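You operate a simulated robot arm through the tools that you are given. There is no shell and no other tool. Be economical: measure what you need, move in short steps, check, and stop when the job is done.

You are at the controls of a simulated robot arm. One attempt, no reset.

TASK
Flush the nozzle clean in the flushing box.
Fine: guard shut and blue tap open before the red button; tap shut at the end; leave the nozzle in.

It is judged by the outcome, as a careful person would: the job done as asked, and still so three seconds after it is handed in. It fails if anything else is knocked over, pushed out of place, dropped, spilled or broken.

THE ROBOT
A 7-joint arm with a two-finger parallel gripper, fixed in place. Base frame: the origin is at the foot of the arm, x ahead of it, y to its left, z up; the work surface is at about z = 0.86. Units: m, rad, N and s.
With the tool pointing down near the work surface it reaches from about 0.24 to 0.68 m from the base axis. Its first joint turns from -1.152 to 1.152 rad. Payload 2.4 kg.
The tool frame sits at the grasp point between the pads (the TCP): z along the fingers, y along the line on which they close. The tips reach 0.03 m beyond it. Largest opening 0.094 m; finger width 0.028, thickness 0.01; the body of the gripper, 0.05 by 0.096 m, starts 0.055 m behind the TCP.
Orientation is that of the tool frame in the base frame, as a unit quaternion [x, y, z, w]. With the fingers straight down and closing along the base's y, the tool's x points along the base's -x, its y along +y and its z along -z.

THE INTERFACE
- The arm moves only by the tool play_rows. Its argument "commands" is a list of rows, each an object of numbers (a shift or turn left out is 0, a gripper value left out holds the last): "x", "y", "z": the shift along the base's x, y, z in cm; "wx", "wy", "wz": the turn, a rotation vector about the base's x, y, z in rad; "gripper": the closure, from 0 (fully open) to 1 (shut). In form: [{"x": .., "y": .., "z": .., "wx": .., "wy": .., "wz": .., "gripper": ..}, ...]. A call has 1 to 10 rows; each row shifts and turns the commanded pose from where the row before left it. A row lasts 0.2 s, in which the tool goes at most 0.05 m and 0.15 rad; a call with a longer step from one row to the next is refused whole, and so is a gripper value outside its range. Where a pose cannot be reached the arm comes as near as it can. A force on the tool above 50 N (or 10 N above the force at the start of the call, whichever is more), or a blocked arm, ends the call early, and 0.2 s more pass. The fingers move at their own pace (about 0.153 m/s each) and stop on an object; they squeeze with about 34 N. The grip force told is the motor's: it shows also when the fingers shut on nothing. Time passes only in rows, and 0.2 s behind the last, so rows that do not move let the fingers close. It gives the time, the measured TCP pose, the force on the tool (base axes), the opening and the grip force at its end, in the units of the frame above (readings bear some noise), with the torque about the TCP (base axes, N m) and any sound that the robot's microphone picked up.
- Cameras (640 x 400 px; columns grow to the right, rows downward): "scene" is fixed at [0.0284, 0.4653, 1.4636]; the picture's right is [-0.83, -0.56, 0.00], its down [-0.26, 0.39, -0.88] and it looks along [0.50, -0.73, -0.47] (base axes); focal length 318 px, centre (320, 200). "wrist" rides on the gripper at [0.076, 0.014, -0.102] in the tool frame; the picture's right is [-0.18, 0.98, 0.00], its down [-0.75, -0.14, -0.64] and it looks along [-0.63, -0.12, 0.77] (tool axes); focal length 243 px, centre (320, 200). There is no depth. A picture from a camera that has moved, and an enlarged one, comes with that camera's place and axes in the base frame and with its lens. The place of the scene camera against the robot may be out by one fixed shift of up to 0.012 m in any direction.
- snapshot(camera): a new picture of that camera. The clock stands still meanwhile.
- inspect(camera, box): a new picture of the part [left, top, right, bottom] of that camera's present view, enlarged. The clock stands still meanwhile.
- job_done(): hands the job in; it is judged then, once.

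Go step by step. Nothing tells you positions but the pictures and the camera data: compare them with the known pose of the tool, close in by small moves and look again before you grip or let go. The budget is 120 turns and 64 pictures, counting those below and the enlarged ones. Unless the task says otherwise, let go and move clear before handing in, and close with one line.

The tools are called after "Call:" as a command line: name --argument value ..., lists and objects as JSON in quotes. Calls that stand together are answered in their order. play_rows: Moves the arm, as the interface text tells. Its arguments: {"type":"object","properties":{"commands":{"type":"array","items":{"type":"object","properties":{"x":{"type":"number"},"y":{"type":"number"},"z":{"type":"number"},"wx":{"type":"number"},"wy":{"type":"number"},"wz":{"type":"number"},"gripper":{"type":"number"}}}}},"required":["commands"]} The other tools are called the same way: snapshot (camera) takes a picture; inspect (camera, box) takes an enlarged picture of a part of a camera's view; job_done () hands the job in.

At the start:

```text
t: 0.0
tcp_pos: [0.341, -0.0927, 1.2242]
orientation: [0.0, 1.0, 0.0, 0.0]
ft_force: [0.5, 0.0, 0.6]
wrist_torque: [0.02, -0.01, 0.0]
grip_width: 0.0942
grasp_force: 0.0
```

scene: 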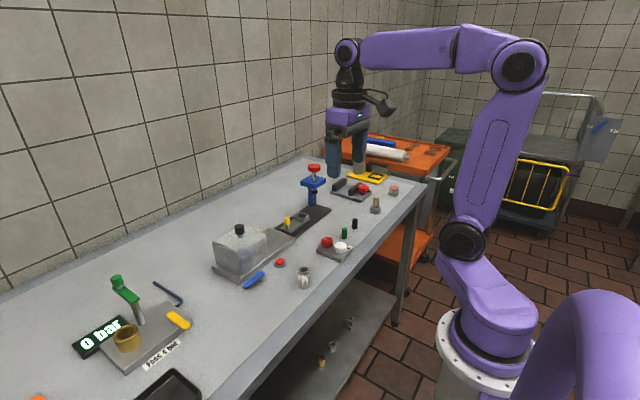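
wrist: 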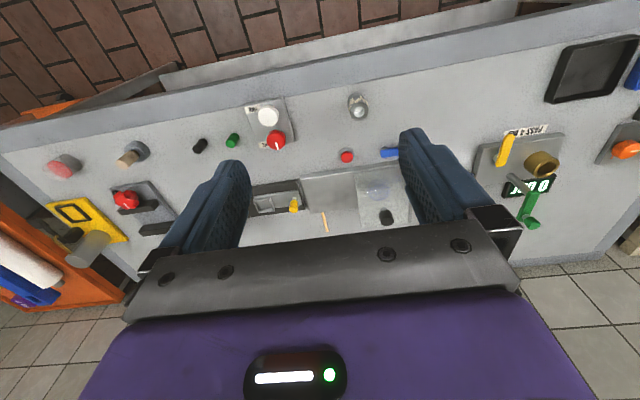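

I see a table with a flushing box (a clear guard, blue lever, red button), a pressure station and other fixtures. I'll enlarge to identify them.

Call:
inspect --camera "scene" --box '[190, 190, 370, 302]'

Call:
inspect --camera "wrist" --box '[230, 80, 430, 240]'

Call:
inspect --camera "scene" --box '[270, 150, 420, 244]'

```text
3.56 times, centred on (280, 246) of scene
camera zoom: at [0.0284, 0.4653, 1.4636], right [-0.83, -0.56, 0.0], down [-0.26, 0.39, -0.88], along [0.5, -0.73, -0.47], focal length 1130 px, centre (462, 36)
```

zoom: 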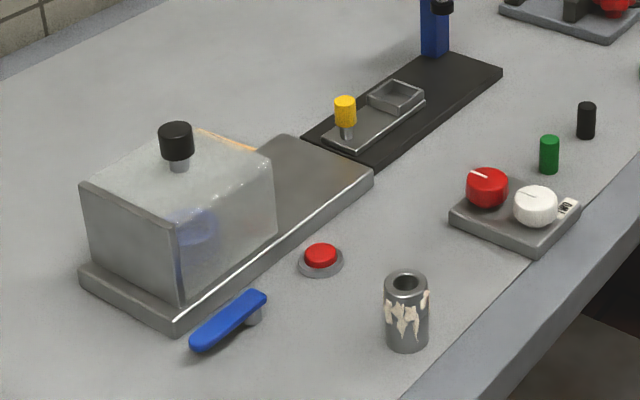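

```text
2.50 times, centred on (330, 160) of wrist
camera zoom: at [0.2663, -0.0789, 1.3253], right [0.18, 0.98, 0.0], down [0.75, -0.14, 0.64], along [0.63, -0.12, -0.77], focal length 606 px, centre (295, 300)
```

zoom: 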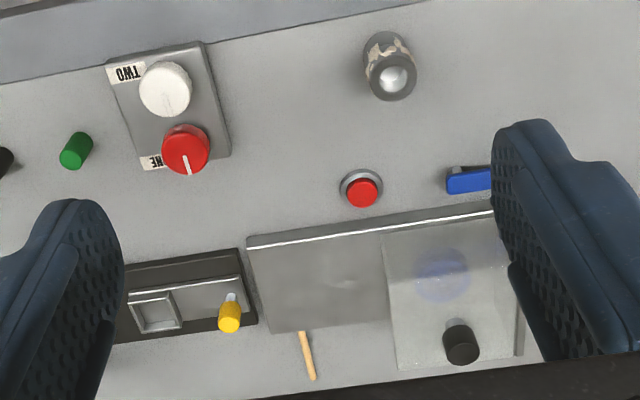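

```text
4.26 times, centred on (345, 197) of scene
camera zoom: at [0.0284, 0.4653, 1.4636], right [-0.83, -0.56, 0.0], down [-0.26, 0.39, -0.88], along [0.5, -0.73, -0.47], focal length 1352 px, centre (214, 213)
```

zoom: 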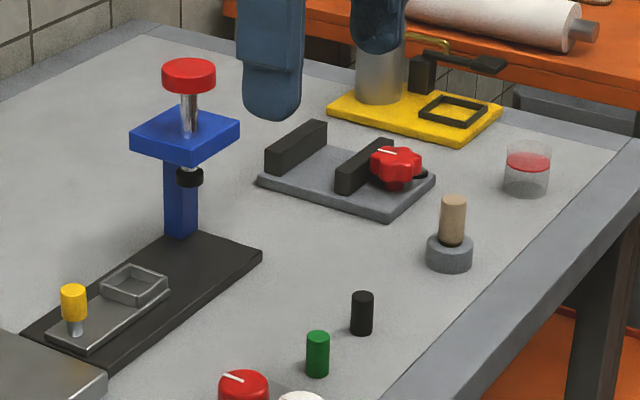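

The nozzle (dirty cylinder) stands at about (0.42, -0.04); the box is near (0.62, -0.05) with its clear guard shut over a blue seat. I move for a closer look.

Call:
play_rows --commands '[{"x": 3, "y": 2}, {"x": 3, "y": 2, "z": -2}, {"x": 3, "y": 1, "z": -2}]'

Call:
snapshot --camera "wrist"

```text
t: 0.8
tcp_pos: [0.4329, -0.0428, 1.1821]
orientation: [0.0, 1.0, 0.0, 0.0]
ft_force: [0.3, -0.2, 0.3]
wrist_torque: [0.03, -0.02, -0.01]
grip_width: 0.0939
grasp_force: 0.1
```

```text
58 pictures are left
camera wrist: at [0.3582, -0.0298, 1.2856], right [0.18, 0.98, 0.0], down [0.75, -0.14, 0.64], along [0.63, -0.12, -0.77], focal length 243 px, centre (320, 200)
```

wrist: 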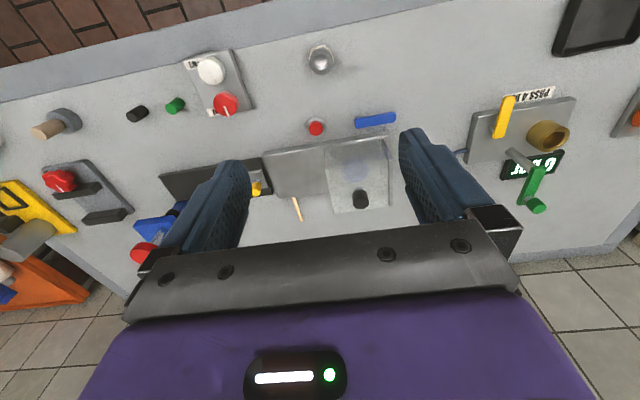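

Call:
inspect --camera "wrist" --box '[250, 100, 410, 228]'

Call:
inspect --camera "scene" --box '[205, 215, 317, 293]'

```text
3.12 times, centred on (330, 164) of wrist
camera zoom: at [0.3582, -0.0298, 1.2856], right [0.18, 0.98, 0.0], down [0.75, -0.14, 0.64], along [0.63, -0.12, -0.77], focal length 758 px, centre (289, 312)
```

zoom: 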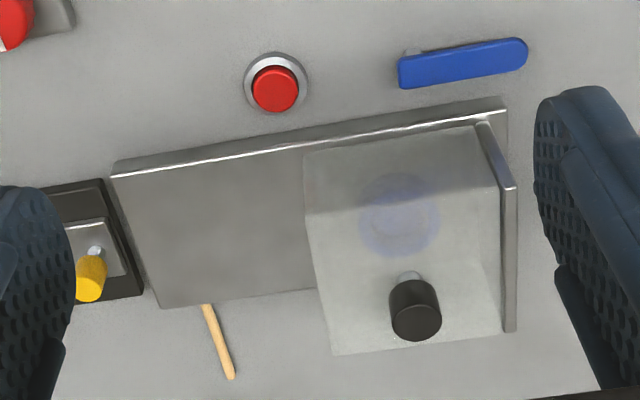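

```text
5.13 times, centred on (261, 254) of scene
camera zoom: at [0.0284, 0.4653, 1.4636], right [-0.83, -0.56, 0.0], down [-0.26, 0.39, -0.88], along [0.5, -0.73, -0.47], focal length 1629 px, centre (623, -77)
```

zoom: 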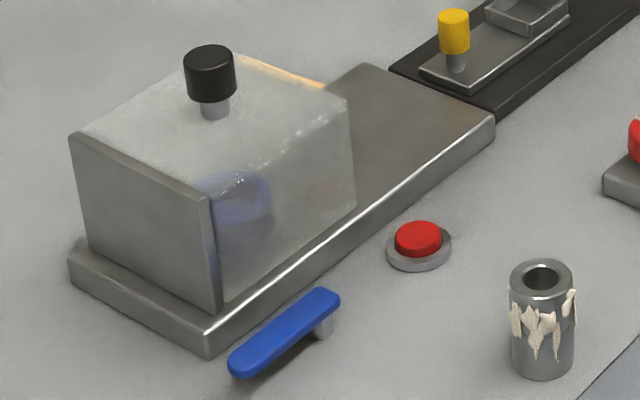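

The guard slides along the base in -y (the end plate stops it at +y); its knob is at about (0.615, -0.011), z 0.98–1.003. I approach above the knob.

Call:
play_rows --commands '[{"x": 3.6, "y": 0.6, "z": -1}, {"x": 3.6, "y": 0.6, "z": -2}, {"x": 3.6, "y": 0.7, "z": -2}, {"x": 3.7, "y": 0.6, "z": -3}, {"x": 3.7, "y": 0.7, "z": -3}, {}]'

Call:
snapshot --camera "wrist"

Call:
inspect --camera "scene" --box '[190, 160, 350, 288]'

```text
t: 2.2
tcp_pos: [0.6115, -0.0089, 1.0711]
orientation: [0.0, 1.0, 0.0, 0.001]
ft_force: [-0.4, 0.2, 0.1]
wrist_torque: [0.03, -0.01, 0.0]
grip_width: 0.094
grasp_force: 0.0
```

```text
55 pictures are left
camera wrist: at [0.5358, 0.0053, 1.1748], right [0.18, 0.98, 0.0], down [0.75, -0.14, 0.64], along [0.63, -0.12, -0.77], focal length 243 px, centre (320, 200)
```

wrist: 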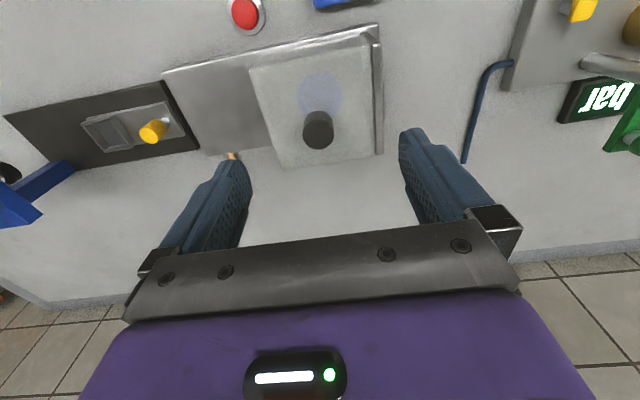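

```text
3.12 times, centred on (270, 224) of scene
camera zoom: at [0.0284, 0.4653, 1.4636], right [-0.83, -0.56, 0.0], down [-0.26, 0.39, -0.88], along [0.5, -0.73, -0.47], focal length 993 px, centre (476, 125)
```

zoom: 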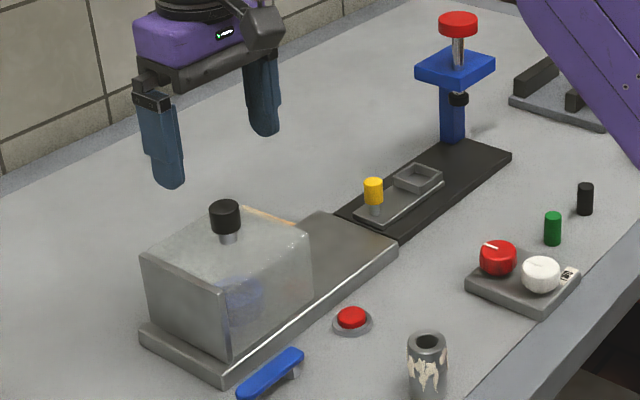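

The knob lies at about (0.611, -0.011), right under the tool. Descend and grip.

Call:
play_rows --commands '[{"z": -2.5}, {"z": -2.5}, {"z": -2}, {}, {"gripper": 0.5}, {"gripper": 0.8}, {"gripper": 0.8}]'

Call:
snapshot --camera "wrist"

```text
t: 3.8
tcp_pos: [0.6118, -0.0117, 1.0024]
orientation: [0.001, 1.0, 0.0, 0.001]
ft_force: [0.4, -6.9, -3.2]
wrist_torque: [0.29, -0.28, -0.11]
grip_width: 0.025
grasp_force: 45.0
```

```text
53 pictures are left
camera wrist: at [0.5358, 0.0027, 1.1054], right [0.19, 0.98, 0.0], down [0.75, -0.14, 0.64], along [0.63, -0.12, -0.77], focal length 243 px, centre (320, 200)
```

wrist: 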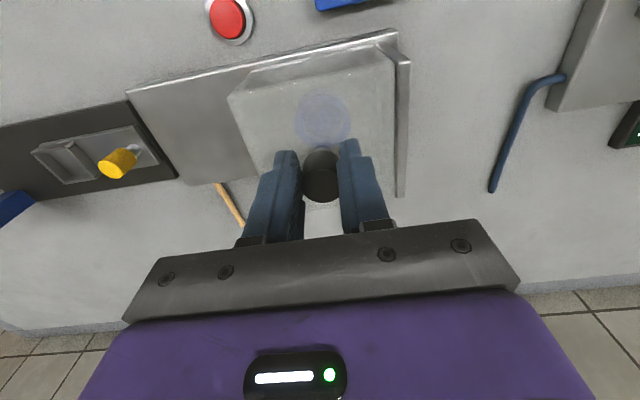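

The knob is held. I slide the guard a little toward -y and check.

Call:
play_rows --commands '[{"y": -1}, {"y": -1}, {"y": -1}, {}]'

Call:
inspect --camera "scene" --box '[190, 160, 350, 288]'

```text
t: 4.8
tcp_pos: [0.6119, -0.0427, 1.0016]
orientation: [0.001, 1.0, 0.0, 0.0]
ft_force: [-18.8, -0.6, 25.8]
wrist_torque: [0.43, 0.37, 0.0]
grip_width: 0.0254
grasp_force: 44.8
```

```text
3.12 times, centred on (270, 224) of scene
camera zoom: at [0.0274, 0.4653, 1.4636], right [-0.83, -0.56, 0.0], down [-0.26, 0.39, -0.88], along [0.5, -0.73, -0.47], focal length 993 px, centre (476, 125)
```

zoom: 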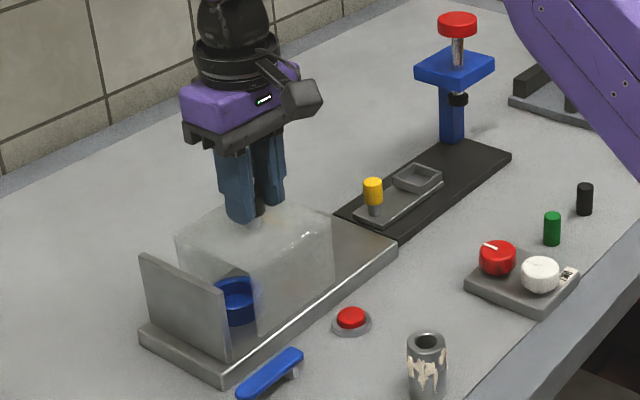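

It slides, and a blue cup is revealed. There's some side force, so I ease the line a bit and continue.

Call:
play_rows --commands '[{"x": -0.1, "z": 0.1}, {}]'

```text
t: 5.4
tcp_pos: [0.6126, -0.04, 1.0004]
orientation: [0.0, 1.0, 0.0, -0.001]
ft_force: [-7.6, 0.3, 17.1]
wrist_torque: [0.35, 0.73, -0.02]
grip_width: 0.0254
grasp_force: 45.2
```

Call:
play_rows --commands '[{"x": -0.05, "z": 0.15}, {"y": -1}, {"y": -1}, {"y": -1}, {}]'

```text
t: 6.6
tcp_pos: [0.6128, -0.0699, 1.0031]
orientation: [0.0, 1.0, 0.0, -0.002]
ft_force: [4.7, 1.8, -31.7]
wrist_torque: [-0.4, 0.06, 0.02]
grip_width: 0.0252
grasp_force: 44.9
```

Call:
play_rows --commands '[{"z": -0.25}, {"y": -1}, {"y": -1}, {}]'

```text
t: 7.6
tcp_pos: [0.6124, -0.09, 1.0027]
orientation: [0.001, 1.0, 0.0, 0.001]
ft_force: [0.9, 0.3, 0.7]
wrist_torque: [0.51, -0.34, -0.05]
grip_width: 0.0252
grasp_force: 44.6
```

Call:
play_rows --commands '[{"y": -1}, {"y": -1}, {"y": -0.8}, {}]'

Call:
inspect --camera "scene" --box '[190, 160, 350, 288]'

Call:
snapshot --camera "wrist"

```text
t: 8.6
tcp_pos: [0.6125, -0.1145, 1.002]
orientation: [-0.003, 1.0, 0.001, 0.001]
ft_force: [-7.5, 18.9, 28.1]
wrist_torque: [0.12, 0.44, 0.23]
grip_width: 0.0251
grasp_force: 45.2
```

```text
3.12 times, centred on (270, 224) of scene
camera zoom: at [0.0276, 0.466, 1.4634], right [-0.83, -0.56, 0.0], down [-0.26, 0.39, -0.88], along [0.5, -0.73, -0.47], focal length 993 px, centre (476, 125)
```

zoom: 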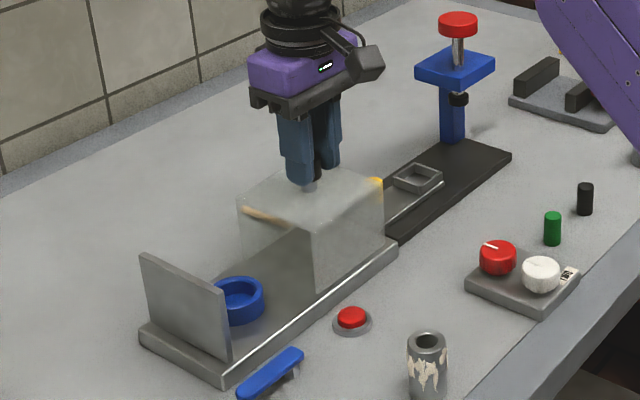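

```text
50 pictures are left
camera wrist: at [0.536, -0.1027, 1.1062], right [0.18, 0.98, 0.0], down [0.75, -0.14, 0.64], along [0.63, -0.11, -0.77], focal length 243 px, centre (320, 200)
```

wrist: 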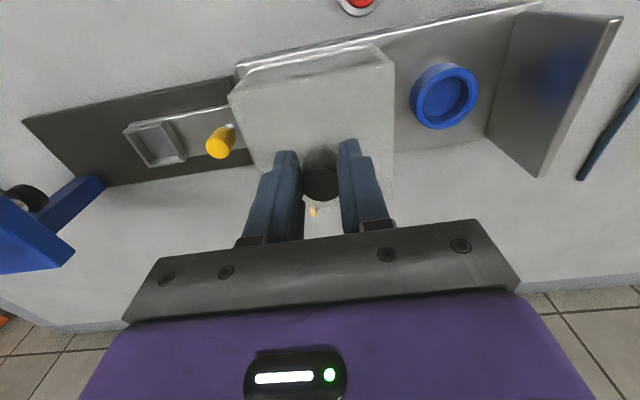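

The guard is at its stop and the blue cup sits at about (0.611, -0.014). I release the knob, lift, and move over the nozzle.

Call:
play_rows --commands '[{"y": 0.3, "z": 0.2}, {"gripper": 0.5}, {"gripper": 0.4}, {"z": 2}, {"z": 4}, {"z": 3, "y": 1.5, "x": -3}, {"y": 1.5, "x": -4}, {"y": 1.5, "x": -4}, {"y": 1.5, "x": -4}, {"y": 1, "x": -3, "gripper": 0.2}]'

Call:
snapshot --camera "wrist"

Call:
inspect --camera "scene" --box '[210, 215, 350, 303]'

```text
t: 10.8
tcp_pos: [0.4337, -0.0467, 1.0944]
orientation: [-0.001, 1.0, 0.0, 0.001]
ft_force: [-0.7, 0.4, -0.1]
wrist_torque: [-0.01, -0.02, 0.01]
grip_width: 0.0752
grasp_force: 0.0
```

```text
49 pictures are left
camera wrist: at [0.3584, -0.0327, 1.1971], right [0.18, 0.98, 0.0], down [0.75, -0.14, 0.64], along [0.63, -0.12, -0.77], focal length 243 px, centre (320, 200)
```

wrist: 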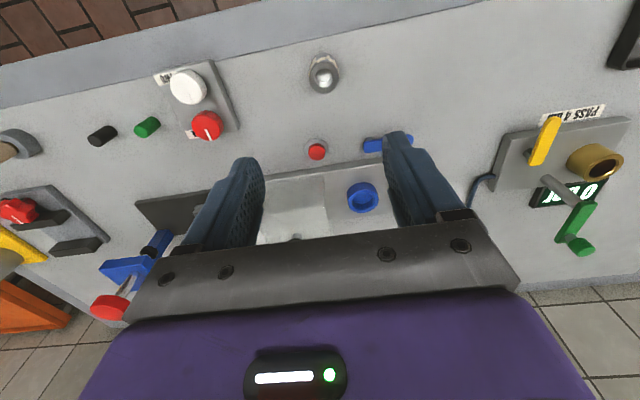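

```text
4.55 times, centred on (280, 259) of scene
camera zoom: at [0.0284, 0.4653, 1.4636], right [-0.83, -0.56, 0.0], down [-0.26, 0.39, -0.88], along [0.5, -0.73, -0.47], focal length 1444 px, centre (502, -68)
```

zoom: 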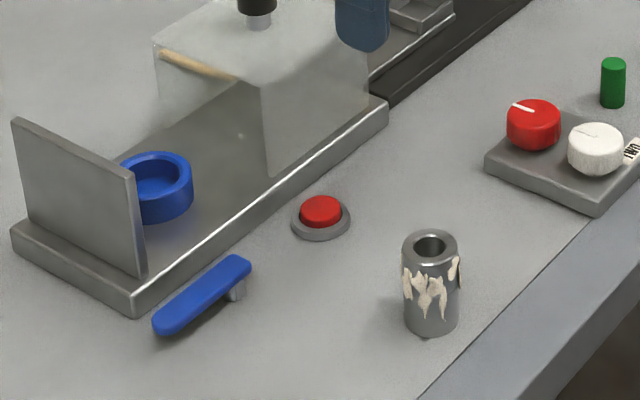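

The nozzle is at about (0.421, -0.042), 6 cm tall and 3.3 cm across. I line up over it and look before closing.

Call:
play_rows --commands '[{"x": -1.2, "y": 0.5, "z": -3}, {"z": -4}, {"z": -3.4}, {}]'

Call:
snapshot --camera "wrist"

Call:
inspect --camera "scene" --box '[240, 205, 370, 305]'

```text
t: 11.8
tcp_pos: [0.4226, -0.0431, 0.9904]
orientation: [-0.001, 1.0, 0.0, 0.001]
ft_force: [-0.1, 0.1, 0.0]
wrist_torque: [-0.01, 0.02, 0.02]
grip_width: 0.0749
grasp_force: 0.0
```

```text
47 pictures are left
camera wrist: at [0.3474, -0.0299, 1.0938], right [0.18, 0.98, 0.0], down [0.75, -0.14, 0.64], along [0.63, -0.12, -0.77], focal length 243 px, centre (320, 200)
```

wrist: 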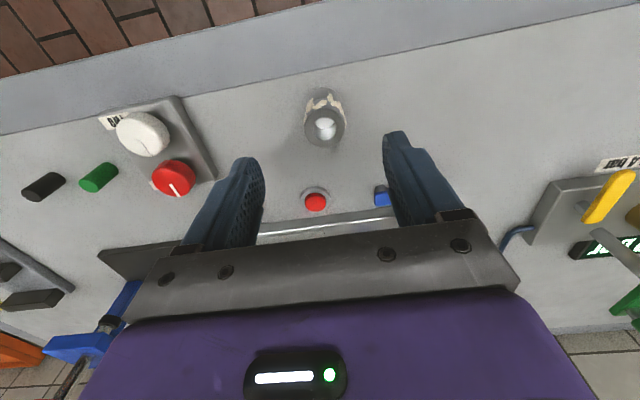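

```text
4.00 times, centred on (305, 255) of scene
camera zoom: at [0.0284, 0.4653, 1.4636], right [-0.83, -0.56, 0.0], down [-0.26, 0.39, -0.88], along [0.5, -0.73, -0.47], focal length 1271 px, centre (380, -20)
```

zoom: 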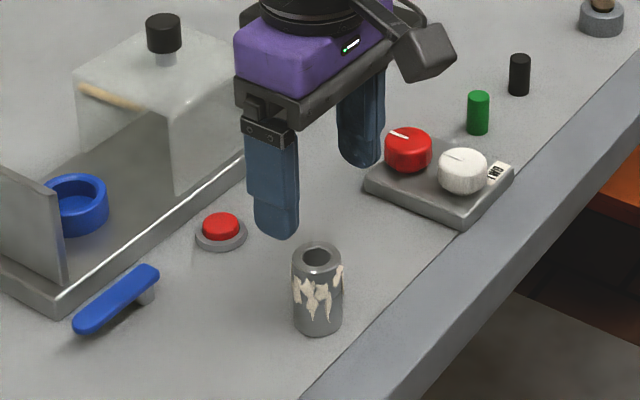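

Call:
play_rows --commands '[{"z": -3, "y": 0.2}, {"z": -3}, {"z": -2.2}, {}, {"gripper": 0.5}, {"gripper": 0.7}, {"gripper": 0.7}]'

Call:
snapshot --camera "wrist"

```text
t: 13.4
tcp_pos: [0.4223, -0.0389, 0.9079]
orientation: [0.0, 1.0, 0.001, 0.0]
ft_force: [0.4, 0.0, -0.8]
wrist_torque: [-0.04, 0.02, -0.01]
grip_width: 0.0365
grasp_force: 34.3
```

```text
45 pictures are left
camera wrist: at [0.346, -0.0255, 1.0116], right [0.18, 0.98, 0.0], down [0.75, -0.14, 0.64], along [0.63, -0.12, -0.77], focal length 243 px, centre (320, 200)
```

wrist: 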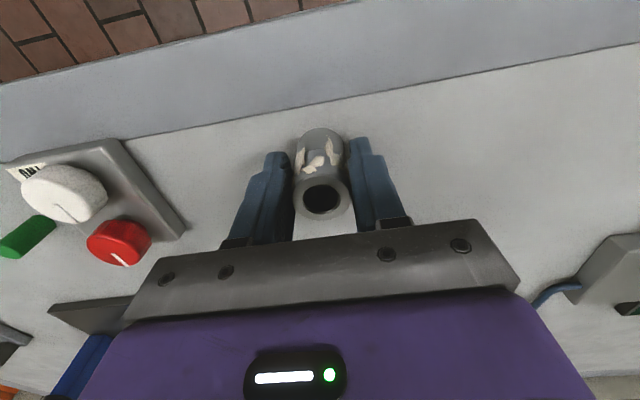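

The nozzle is gripped, centred on the tool. I lift it, carry it high, and stop over the cup.

Call:
play_rows --commands '[{"z": 3}, {"z": 4}, {"z": 4}, {"z": 2, "x": 2}, {"x": 4, "y": 0.5}, {"x": 4, "y": 0.5}, {"x": 4, "y": 0.5}, {"x": 3, "y": 0.5}, {"x": 2, "y": 0.5}, {}]'

Call:
snapshot --camera "wrist"

Call:
inspect --camera "scene" --box '[190, 190, 320, 290]'

```text
t: 15.6
tcp_pos: [0.6113, -0.0126, 1.0364]
orientation: [0.0, 1.0, 0.0, 0.0]
ft_force: [0.2, -0.7, -1.0]
wrist_torque: [0.02, 0.02, 0.03]
grip_width: 0.0367
grasp_force: 33.9
```

```text
44 pictures are left
camera wrist: at [0.5361, -0.0001, 1.1397], right [0.18, 0.98, 0.0], down [0.75, -0.14, 0.64], along [0.63, -0.12, -0.77], focal length 243 px, centre (320, 200)
```

wrist: 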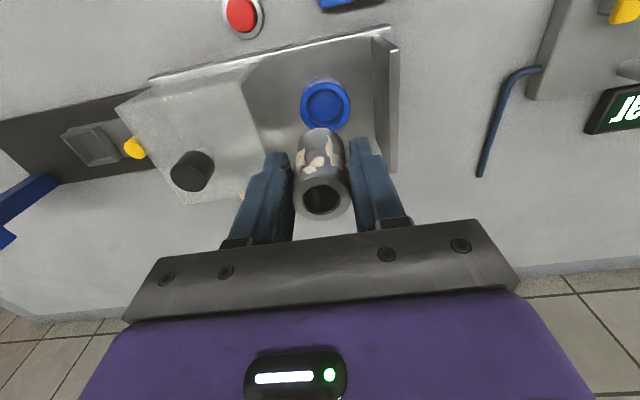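

```text
4.00 times, centred on (255, 240) of scene
camera zoom: at [0.0284, 0.4653, 1.4636], right [-0.83, -0.56, 0.0], down [-0.26, 0.39, -0.88], along [0.5, -0.73, -0.47], focal length 1271 px, centre (580, 40)
```

zoom: 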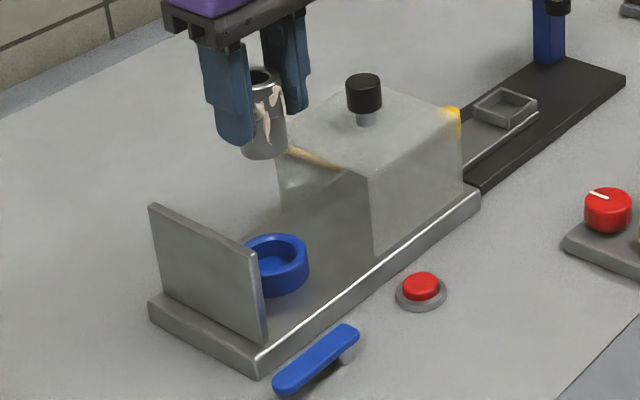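

Cup centre now reads about (0.613, -0.011). I lower to just above it and look closely.

Call:
play_rows --commands '[{"z": -3, "x": 0.3, "y": 0.1}, {"z": -3}, {"z": -1}, {}]'

Call:
inspect --camera "wrist" --box '[240, 60, 400, 220]'

Call:
inspect --camera "scene" --box '[200, 220, 300, 290]'

```text
t: 16.6
tcp_pos: [0.6125, -0.0113, 0.9666]
orientation: [0.0, 1.0, 0.0, 0.0]
ft_force: [-0.1, 0.5, -2.1]
wrist_torque: [0.0, 0.02, -0.02]
grip_width: 0.0362
grasp_force: 34.4
```

```text
2.50 times, centred on (320, 140) of wrist
camera zoom: at [0.5375, 0.0022, 1.0699], right [0.18, 0.98, 0.0], down [0.75, -0.14, 0.64], along [0.63, -0.12, -0.77], focal length 606 px, centre (320, 350)
```

zoom: 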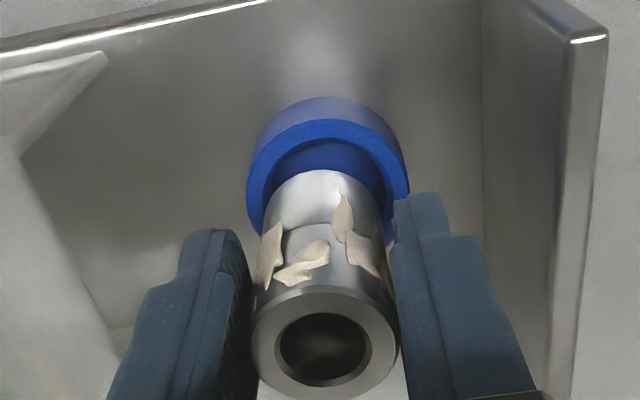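

```text
5.71 times, centred on (250, 255) of scene
camera zoom: at [0.0284, 0.4653, 1.4636], right [-0.83, -0.56, 0.0], down [-0.26, 0.39, -0.88], along [0.5, -0.73, -0.47], focal length 1816 px, centre (720, -114)
```

zoom: 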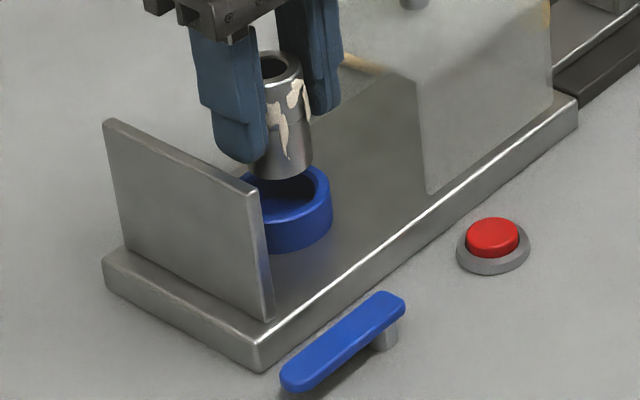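

Alignment looks close (within about 3 mm). I shift slightly +x and lower further to compare edges with little parallax.

Call:
play_rows --commands '[{"x": 0.2, "z": -0.6}, {}]'

Call:
inspect --camera "wrist" --box '[280, 80, 360, 180]'

Call:
inspect --camera "scene" --box '[225, 230, 275, 270]'

```text
t: 17.2
tcp_pos: [0.6152, -0.0116, 0.9603]
orientation: [-0.001, 1.0, 0.0, 0.001]
ft_force: [-0.5, 1.2, -1.0]
wrist_torque: [-0.02, -0.02, -0.03]
grip_width: 0.0366
grasp_force: 34.3
```

```text
4.00 times, centred on (320, 130) of wrist
camera zoom: at [0.5396, 0.002, 1.0635], right [0.18, 0.98, 0.0], down [0.75, -0.14, 0.64], along [0.63, -0.12, -0.77], focal length 970 px, centre (320, 480)
```

zoom: 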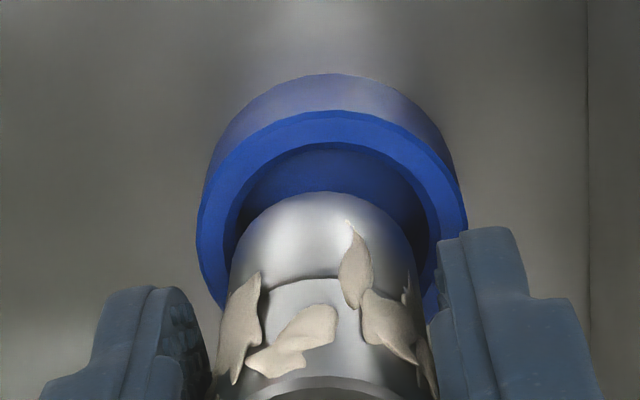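

```text
10.00 times, centred on (250, 250) of scene
camera zoom: at [0.0284, 0.4653, 1.4636], right [-0.83, -0.56, 0.0], down [-0.26, 0.39, -0.88], along [0.5, -0.73, -0.47], focal length 3177 px, centre (1020, -300)
```

zoom: 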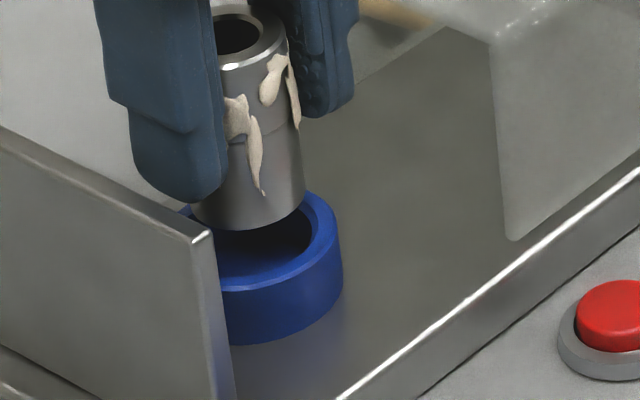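

The nozzle should shift about -2 mm in x and +1 mm in y to centre on the cup; then I lower gently.

Call:
play_rows --commands '[{"x": -0.2, "y": 0.1}, {}, {"z": -0.6}, {"z": -0.5}, {}]'

Call:
inspect --camera "wrist" --box '[280, 80, 360, 180]'

Call:
inspect --camera "scene" --box '[225, 230, 275, 270]'

```text
t: 18.4
tcp_pos: [0.6135, -0.0108, 0.9508]
orientation: [0.0, 1.0, 0.0, 0.0]
ft_force: [0.4, -0.2, -0.7]
wrist_torque: [0.01, 0.0, 0.03]
grip_width: 0.0363
grasp_force: 34.0
```

```text
4.00 times, centred on (320, 130) of wrist
camera zoom: at [0.5383, 0.0018, 1.0535], right [0.18, 0.98, 0.0], down [0.75, -0.14, 0.64], along [0.63, -0.12, -0.77], focal length 970 px, centre (320, 480)
```

zoom: 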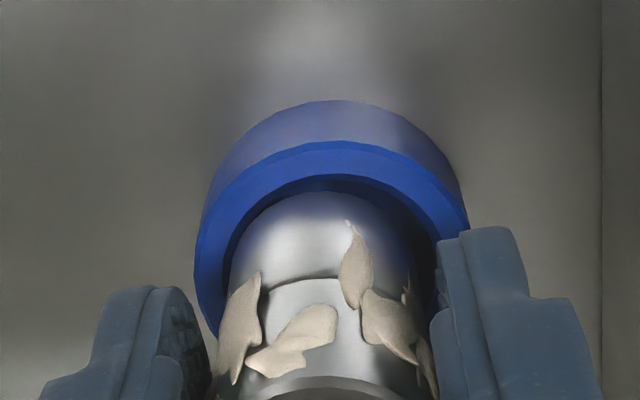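

```text
10.00 times, centred on (250, 250) of scene
camera zoom: at [0.0284, 0.4653, 1.4636], right [-0.83, -0.56, 0.0], down [-0.26, 0.39, -0.88], along [0.5, -0.73, -0.47], focal length 3177 px, centre (1020, -300)
```

zoom: 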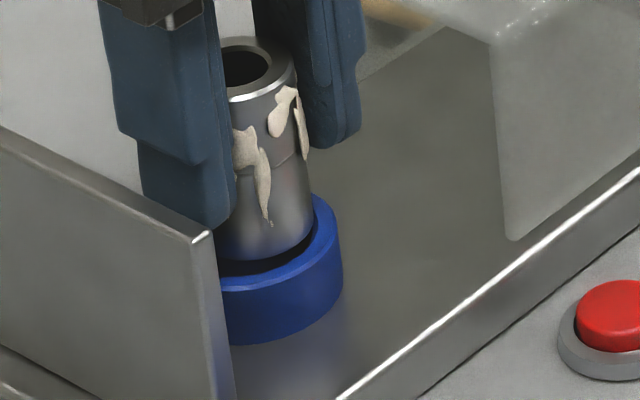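

Very close; +1 mm in y more and lower onto the seat.

Call:
play_rows --commands '[{"y": 0.12}, {"z": -0.5}, {"z": -0.5}, {"z": -0.4}, {}]'

Call:
inspect --camera "wrist" --box '[280, 80, 360, 180]'

Call:
inspect --camera "scene" --box '[225, 230, 275, 270]'

```text
t: 19.6
tcp_pos: [0.6145, -0.0093, 0.9364]
orientation: [0.0, 1.0, -0.001, 0.001]
ft_force: [2.5, -0.2, 0.1]
wrist_torque: [0.0, -0.08, 0.03]
grip_width: 0.0364
grasp_force: 34.5
```

```text
4.00 times, centred on (320, 130) of wrist
camera zoom: at [0.5385, 0.0038, 1.0396], right [0.18, 0.98, 0.0], down [0.75, -0.14, 0.64], along [0.63, -0.12, -0.77], focal length 970 px, centre (320, 480)
```

zoom: 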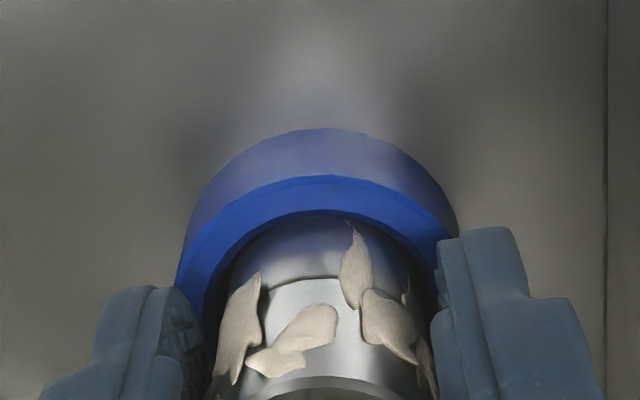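

```text
10.00 times, centred on (250, 250) of scene
camera zoom: at [0.0285, 0.4653, 1.4636], right [-0.83, -0.56, 0.0], down [-0.26, 0.39, -0.88], along [0.5, -0.73, -0.47], focal length 3177 px, centre (1020, -300)
```

zoom: 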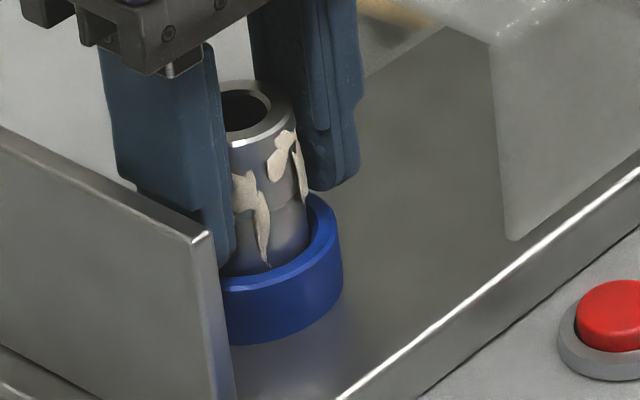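

The nozzle is inside the cup. I lower in tiny steps to find the bottom.

Call:
play_rows --commands '[{"z": -0.2}, {"z": -0.2}, {}]'

```text
t: 20.4
tcp_pos: [0.6143, -0.0099, 0.935]
orientation: [-0.001, 1.0, -0.001, 0.002]
ft_force: [9.0, 0.8, 1.5]
wrist_torque: [0.02, -0.28, -0.03]
grip_width: 0.0365
grasp_force: 34.3
```

Call:
play_rows --commands '[{"x": 0.08}, {"z": -0.2}, {}]'

```text
t: 21.2
tcp_pos: [0.6146, -0.0091, 0.9322]
orientation: [0.0, 1.0, 0.0, 0.001]
ft_force: [-0.9, -0.2, 14.5]
wrist_torque: [0.1, 0.03, 0.03]
grip_width: 0.0364
grasp_force: 34.0
```

Bottomed out (14 N). I open a little and lift straight up.

Call:
play_rows --commands '[{"z": 0.1}, {"gripper": 0.42}, {"gripper": 0.42}, {"z": 2}, {"z": 3}, {"z": 4}, {"z": 3}, {}]'

Call:
snapshot --camera "wrist"

Call:
inspect --camera "scene" --box '[190, 190, 320, 290]'

```text
t: 23.0
tcp_pos: [0.6126, -0.0077, 1.0517]
orientation: [0.0, 1.0, 0.0, -0.001]
ft_force: [-0.1, 0.1, -0.4]
wrist_torque: [-0.03, -0.01, 0.0]
grip_width: 0.0547
grasp_force: 0.0
```

```text
34 pictures are left
camera wrist: at [0.5371, 0.0062, 1.1549], right [0.18, 0.98, 0.0], down [0.75, -0.14, 0.64], along [0.63, -0.12, -0.77], focal length 243 px, centre (320, 200)
```

wrist: 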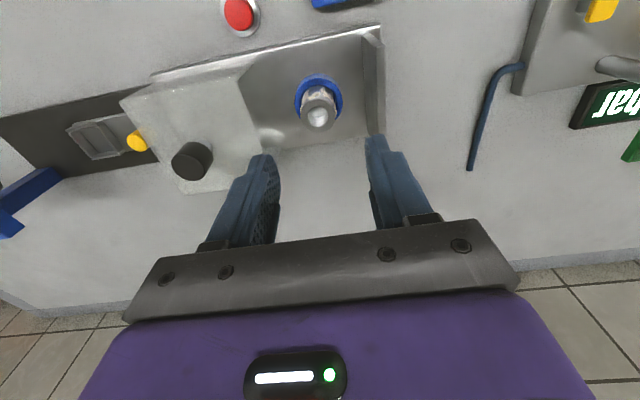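

```text
4.00 times, centred on (255, 240) of scene
camera zoom: at [0.0284, 0.4653, 1.4636], right [-0.83, -0.56, 0.0], down [-0.26, 0.39, -0.88], along [0.5, -0.73, -0.47], focal length 1271 px, centre (580, 40)
```

zoom: 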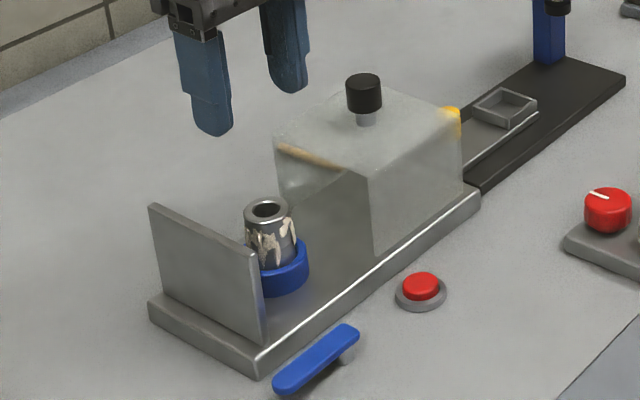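

The nozzle is seated in the cup. Now I take the guard knob at about y = -0.114 and slide it back.

Call:
play_rows --commands '[{"y": -3.5}, {"y": -3.5}, {"y": -3.5}, {}]'

Call:
snapshot --camera "wrist"

```text
t: 24.0
tcp_pos: [0.6118, -0.1157, 1.0544]
orientation: [-0.001, 1.0, 0.0, 0.0]
ft_force: [-0.4, 0.0, 0.0]
wrist_torque: [0.0, 0.0, 0.02]
grip_width: 0.0546
grasp_force: 0.1
```

```text
32 pictures are left
camera wrist: at [0.5349, -0.1032, 1.1557], right [0.18, 0.98, 0.0], down [0.75, -0.14, 0.64], along [0.63, -0.12, -0.77], focal length 243 px, centre (320, 200)
```

wrist: 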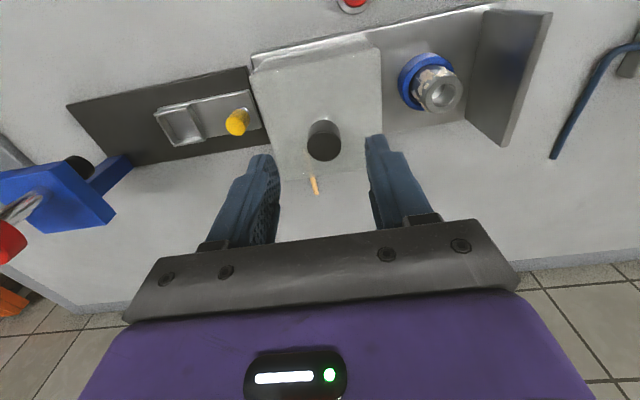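

Call:
play_rows --commands '[{"z": -2.5}, {"z": -2.5}, {}, {"gripper": 0.6}, {"gripper": 0.8}, {"gripper": 0.8}]'

```text
t: 25.4
tcp_pos: [0.6135, -0.1142, 1.0034]
orientation: [0.0, 1.0, 0.0, 0.0]
ft_force: [-1.2, 1.9, -1.8]
wrist_torque: [-0.37, -0.25, 0.02]
grip_width: 0.0254
grasp_force: 44.9
```

Knob gripped. I slide the guard +y in parts.

Call:
play_rows --commands '[{"y": 1}, {"y": 1}, {"y": 1}, {"y": 0.5}, {}]'

```text
t: 26.6
tcp_pos: [0.6138, -0.079, 1.0015]
orientation: [0.0, 1.0, 0.0, -0.002]
ft_force: [-19.6, 0.2, 23.3]
wrist_torque: [-0.36, 0.35, -0.02]
grip_width: 0.0252
grasp_force: 45.5
```

Call:
play_rows --commands '[{"x": -0.15, "z": 0.2}, {"y": 1}, {"y": 1}, {"y": 1}, {}]'

```text
t: 27.8
tcp_pos: [0.613, -0.0495, 1.0045]
orientation: [0.0, 1.0, 0.001, -0.002]
ft_force: [10.7, 0.0, -29.4]
wrist_torque: [-0.36, -0.15, -0.01]
grip_width: 0.0253
grasp_force: 45.1
```

Call:
play_rows --commands '[{"x": 0.08, "z": -0.22}, {"y": 1}, {"y": 1}, {"y": 1}, {}]'

```text
t: 29.0
tcp_pos: [0.6119, -0.0203, 1.0041]
orientation: [0.0, 1.0, 0.001, -0.001]
ft_force: [-13.0, 1.1, -2.8]
wrist_torque: [-0.37, 0.33, -0.16]
grip_width: 0.0251
grasp_force: 44.7
```

Call:
play_rows --commands '[{"x": -0.1}, {"y": 0.5}, {"y": 0.5}, {"y": 0.3}, {}]'

Call:
inspect --camera "scene" --box '[190, 190, 320, 290]'

```text
t: 30.2
tcp_pos: [0.6128, -0.0112, 1.0049]
orientation: [0.002, 1.0, -0.001, 0.003]
ft_force: [-10.3, -12.2, 24.9]
wrist_torque: [-0.02, -0.28, -0.1]
grip_width: 0.0252
grasp_force: 45.1
```

```text
4.00 times, centred on (255, 240) of scene
camera zoom: at [0.0276, 0.465, 1.4637], right [-0.83, -0.56, 0.0], down [-0.26, 0.39, -0.88], along [0.5, -0.73, -0.47], focal length 1271 px, centre (580, 40)
```

zoom: 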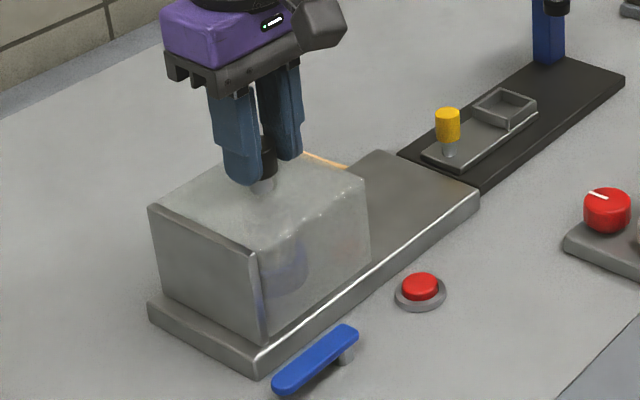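

The guard is shut against its stop. I release the knob, rise and look at the tap lever.

Call:
play_rows --commands '[{"y": 0.1}, {"gripper": 0.5}, {"gripper": 0.4}, {"z": 3}, {"z": 4}, {"x": -4, "z": 2}, {"x": -4, "y": 1}, {"x": -4, "y": 1}, {"x": -3, "y": 1}, {}]'

Call:
snapshot --camera "wrist"

Call:
inspect --camera "scene" --box '[230, 240, 310, 300]'

```text
t: 32.4
tcp_pos: [0.4621, 0.0263, 1.0934]
orientation: [0.0, 1.0, 0.0, 0.0]
ft_force: [-0.1, 0.3, 0.0]
wrist_torque: [0.01, -0.02, -0.03]
grip_width: 0.0563
grasp_force: 0.0
```

```text
30 pictures are left
camera wrist: at [0.3858, 0.0389, 1.1966], right [0.18, 0.98, 0.0], down [0.75, -0.14, 0.64], along [0.63, -0.12, -0.77], focal length 243 px, centre (320, 200)
```

wrist: 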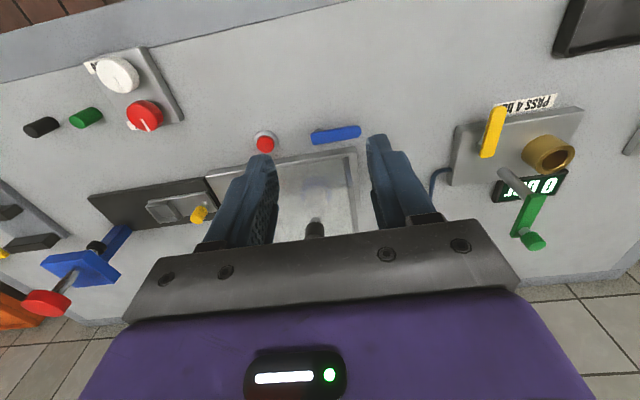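

```text
6.67 times, centred on (270, 270) of scene
camera zoom: at [0.0284, 0.4653, 1.4636], right [-0.83, -0.56, 0.0], down [-0.26, 0.39, -0.88], along [0.5, -0.73, -0.47], focal length 2118 px, centre (653, -267)
```

zoom: 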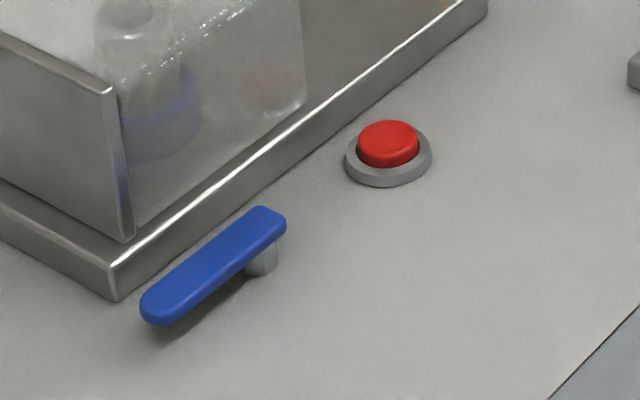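

The lever lies along +y from a pivot at about (0.528, 0.011), top z≈0.896; it can only swing toward -x (the box blocks +x). I turn the tool -90° so that one finger can push it from the box side.

Call:
play_rows --commands '[{"wz": -0.15, "gripper": 0.19}, {"wz": -0.15}, {"wz": -0.15}, {"wz": -0.15}, {"wz": -0.15}, {"wz": -0.15}, {"wz": -0.15}, {"wz": -0.15}, {"wz": -0.15}, {"wz": -0.15}]'

Call:
play_rows --commands '[{"wz": -0.07, "x": 2, "y": 1.3, "z": -3}, {"x": 1.8, "y": 1.4, "z": -3}, {"z": -2}, {}]'

Call:
snapshot --camera "wrist"

Call:
inspect --camera "scene" --box '[190, 190, 350, 310]'

```text
t: 34.6
tcp_pos: [0.4632, 0.0238, 1.0913]
orientation: [0.683, 0.731, 0.0, 0.0]
ft_force: [0.7, -0.3, 0.5]
wrist_torque: [0.01, -0.01, 0.0]
grip_width: 0.0761
grasp_force: 0.1
```

```text
t: 35.6
tcp_pos: [0.5016, 0.0515, 1.0106]
orientation: [0.707, 0.708, 0.0, 0.0]
ft_force: [0.0, -0.5, 0.8]
wrist_torque: [-0.01, 0.02, 0.03]
grip_width: 0.0762
grasp_force: 0.0
```

```text
28 pictures are left
camera wrist: at [0.5165, 0.1265, 1.1146], right [0.98, -0.18, 0.0], down [-0.14, -0.75, 0.64], along [-0.12, -0.63, -0.77], focal length 243 px, centre (320, 200)
```

wrist: 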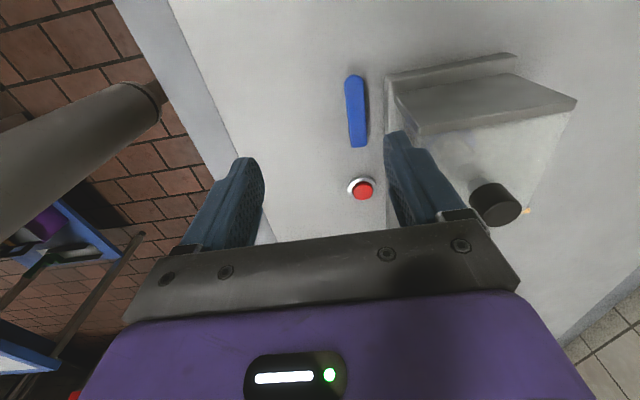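

```text
3.33 times, centred on (270, 250) of scene
camera zoom: at [0.0284, 0.4653, 1.4636], right [-0.83, -0.56, 0.0], down [-0.26, 0.39, -0.88], along [0.5, -0.73, -0.47], focal length 1059 px, centre (487, 33)
```

zoom: 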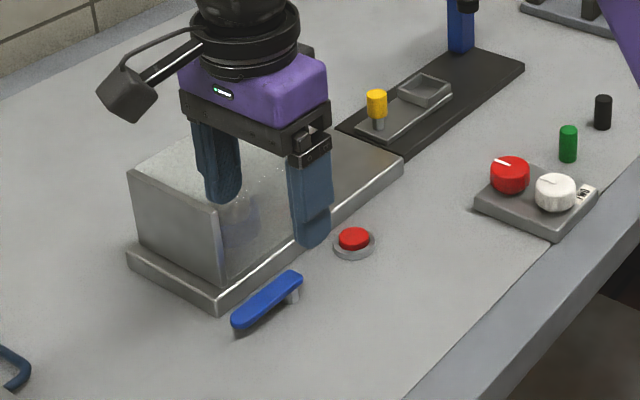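

The lever's centre is at x≈0.533 and the box edge at 0.565, so a 1 cm finger fits between. I open fully and lower it into the gap.

Call:
play_rows --commands '[{"x": -0.3, "gripper": 0.0}, {"z": -3}, {"z": -2}, {}]'

Call:
inspect --camera "wrist" --box '[280, 20, 480, 220]'

Call:
inspect --camera "scene" --box '[210, 210, 310, 310]'

```text
t: 36.6
tcp_pos: [0.4963, 0.0514, 0.9631]
orientation: [0.707, 0.708, 0.0, 0.0]
ft_force: [-0.3, 0.3, 0.2]
wrist_torque: [0.04, 0.0, -0.01]
grip_width: 0.094
grasp_force: 0.1
```

```text
2.00 times, centred on (380, 120) of wrist
camera zoom: at [0.5115, 0.1271, 1.0659], right [0.98, -0.18, 0.0], down [-0.14, -0.75, 0.64], along [-0.12, -0.63, -0.77], focal length 485 px, centre (200, 360)
```

zoom: 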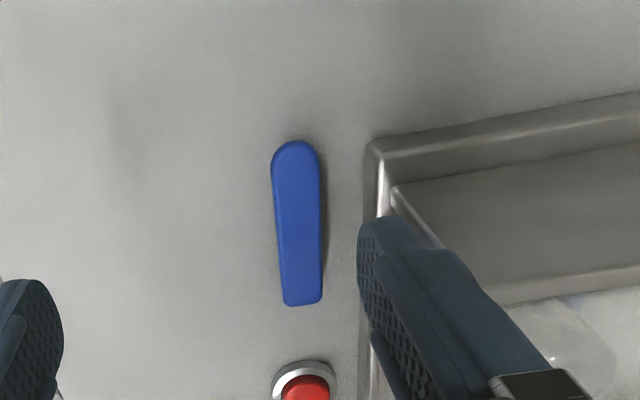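

```text
4.00 times, centred on (260, 260) of scene
camera zoom: at [0.0284, 0.4653, 1.4636], right [-0.83, -0.56, 0.0], down [-0.26, 0.39, -0.88], along [0.5, -0.73, -0.47], focal length 1271 px, centre (560, -40)
```

zoom: 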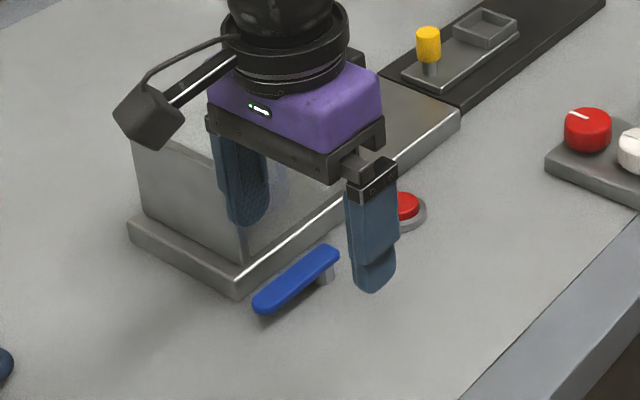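

Finger face at x≈0.544, between the lever (edge 0.5415) and base (0.560). I lower it slowly.

Call:
play_rows --commands '[{"z": -1.5}, {"z": -1.5}, {"z": -1.2}, {"z": -1.2}, {}]'

Call:
inspect --camera "wrist" --box '[280, 20, 480, 220]'

```text
t: 37.8
tcp_pos: [0.4991, 0.0505, 0.9088]
orientation: [0.707, 0.708, 0.0, 0.0]
ft_force: [0.5, 0.8, 0.0]
wrist_torque: [-0.03, 0.01, -0.01]
grip_width: 0.0941
grasp_force: 0.0
```

```text
2.00 times, centred on (380, 120) of wrist
camera zoom: at [0.5127, 0.125, 1.0124], right [0.98, -0.18, 0.0], down [-0.14, -0.75, 0.64], along [-0.12, -0.63, -0.77], focal length 485 px, centre (200, 360)
```

zoom: 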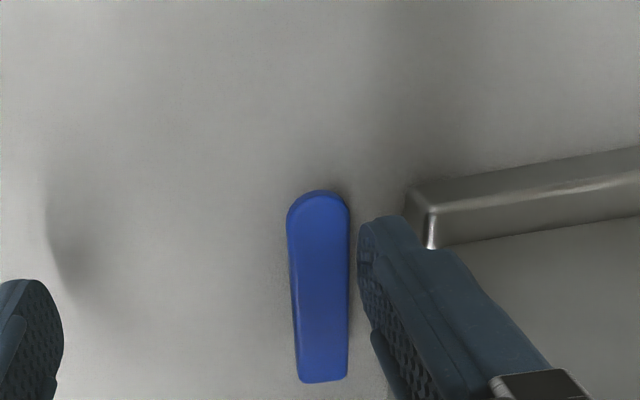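

Now I swing the finger in an arc about the pivot, first about 35°.

Call:
play_rows --commands '[{"x": -0.45, "y": -0.545, "wz": 0.15}, {"x": -0.36, "y": -0.605, "wz": 0.15}, {"x": -0.265, "y": -0.65, "wz": 0.15}, {"x": -0.165, "y": -0.685, "wz": 0.15}, {}]'

Call:
snapshot --camera "wrist"

```text
t: 39.0
tcp_pos: [0.4841, 0.0267, 0.9068]
orientation: [0.465, 0.885, -0.001, -0.001]
ft_force: [0.3, 0.5, -0.5]
wrist_torque: [-0.01, 0.01, -0.03]
grip_width: 0.0938
grasp_force: 0.0
```

```text
23 pictures are left
camera wrist: at [0.4544, 0.0952, 1.0113], right [0.91, 0.41, 0.0], down [0.31, -0.7, 0.64], along [0.26, -0.59, -0.77], focal length 243 px, centre (320, 200)
```

wrist: 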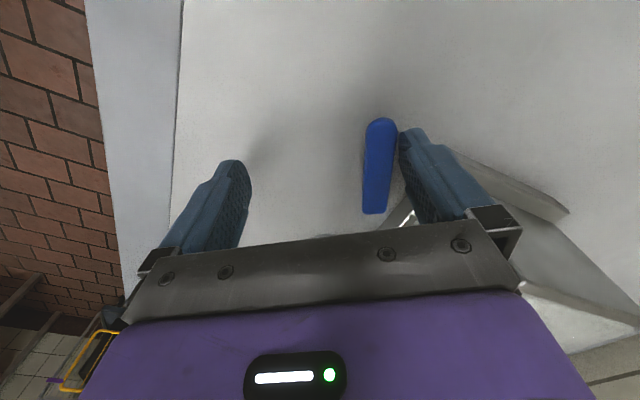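

The lever follows (about 30°) with little resistance. I continue, then narrow the grip so the other finger keeps clear of the red button.

Call:
play_rows --commands '[{"x": -0.06, "y": -0.7, "wz": 0.15}, {"x": 0.045, "y": -0.705, "wz": 0.15}, {"x": 0.62, "y": 0.78, "gripper": 0.21}, {"x": 0.62, "y": 0.78, "gripper": 0.43}, {}, {"x": -0.1, "y": -0.52, "wz": 0.15}, {"x": -0.02, "y": -0.53, "wz": 0.15}, {}]'

Call:
snapshot --camera "wrist"

Call:
inspect --camera "scene" --box '[210, 210, 330, 310]'

```text
t: 40.8
tcp_pos: [0.4974, 0.0181, 0.9079]
orientation: [0.183, 0.983, 0.0, -0.001]
ft_force: [-0.9, 0.3, 0.1]
wrist_torque: [-0.04, 0.01, -0.03]
grip_width: 0.0543
grasp_force: 1.1
```

```text
22 pictures are left
camera wrist: at [0.4316, 0.057, 1.0108], right [0.53, 0.85, 0.0], down [0.65, -0.4, 0.64], along [0.55, -0.34, -0.77], focal length 243 px, centre (320, 200)
```

wrist: 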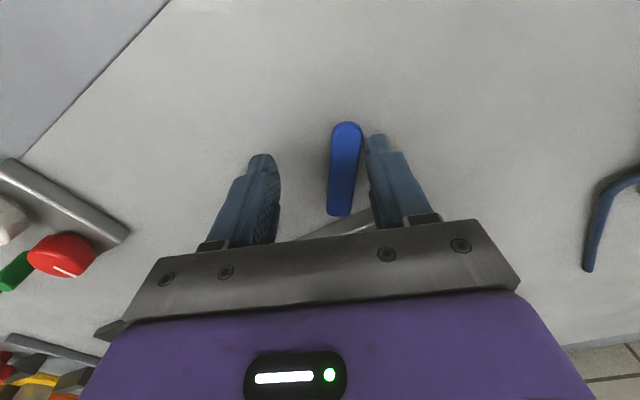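

```text
4.00 times, centred on (270, 260) of scene
camera zoom: at [0.0284, 0.4654, 1.4636], right [-0.83, -0.56, 0.0], down [-0.26, 0.39, -0.88], along [0.5, -0.73, -0.47], focal length 1271 px, centre (520, -40)
```

zoom: 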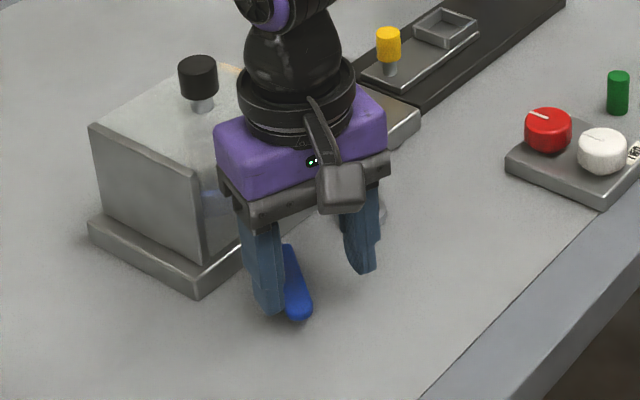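

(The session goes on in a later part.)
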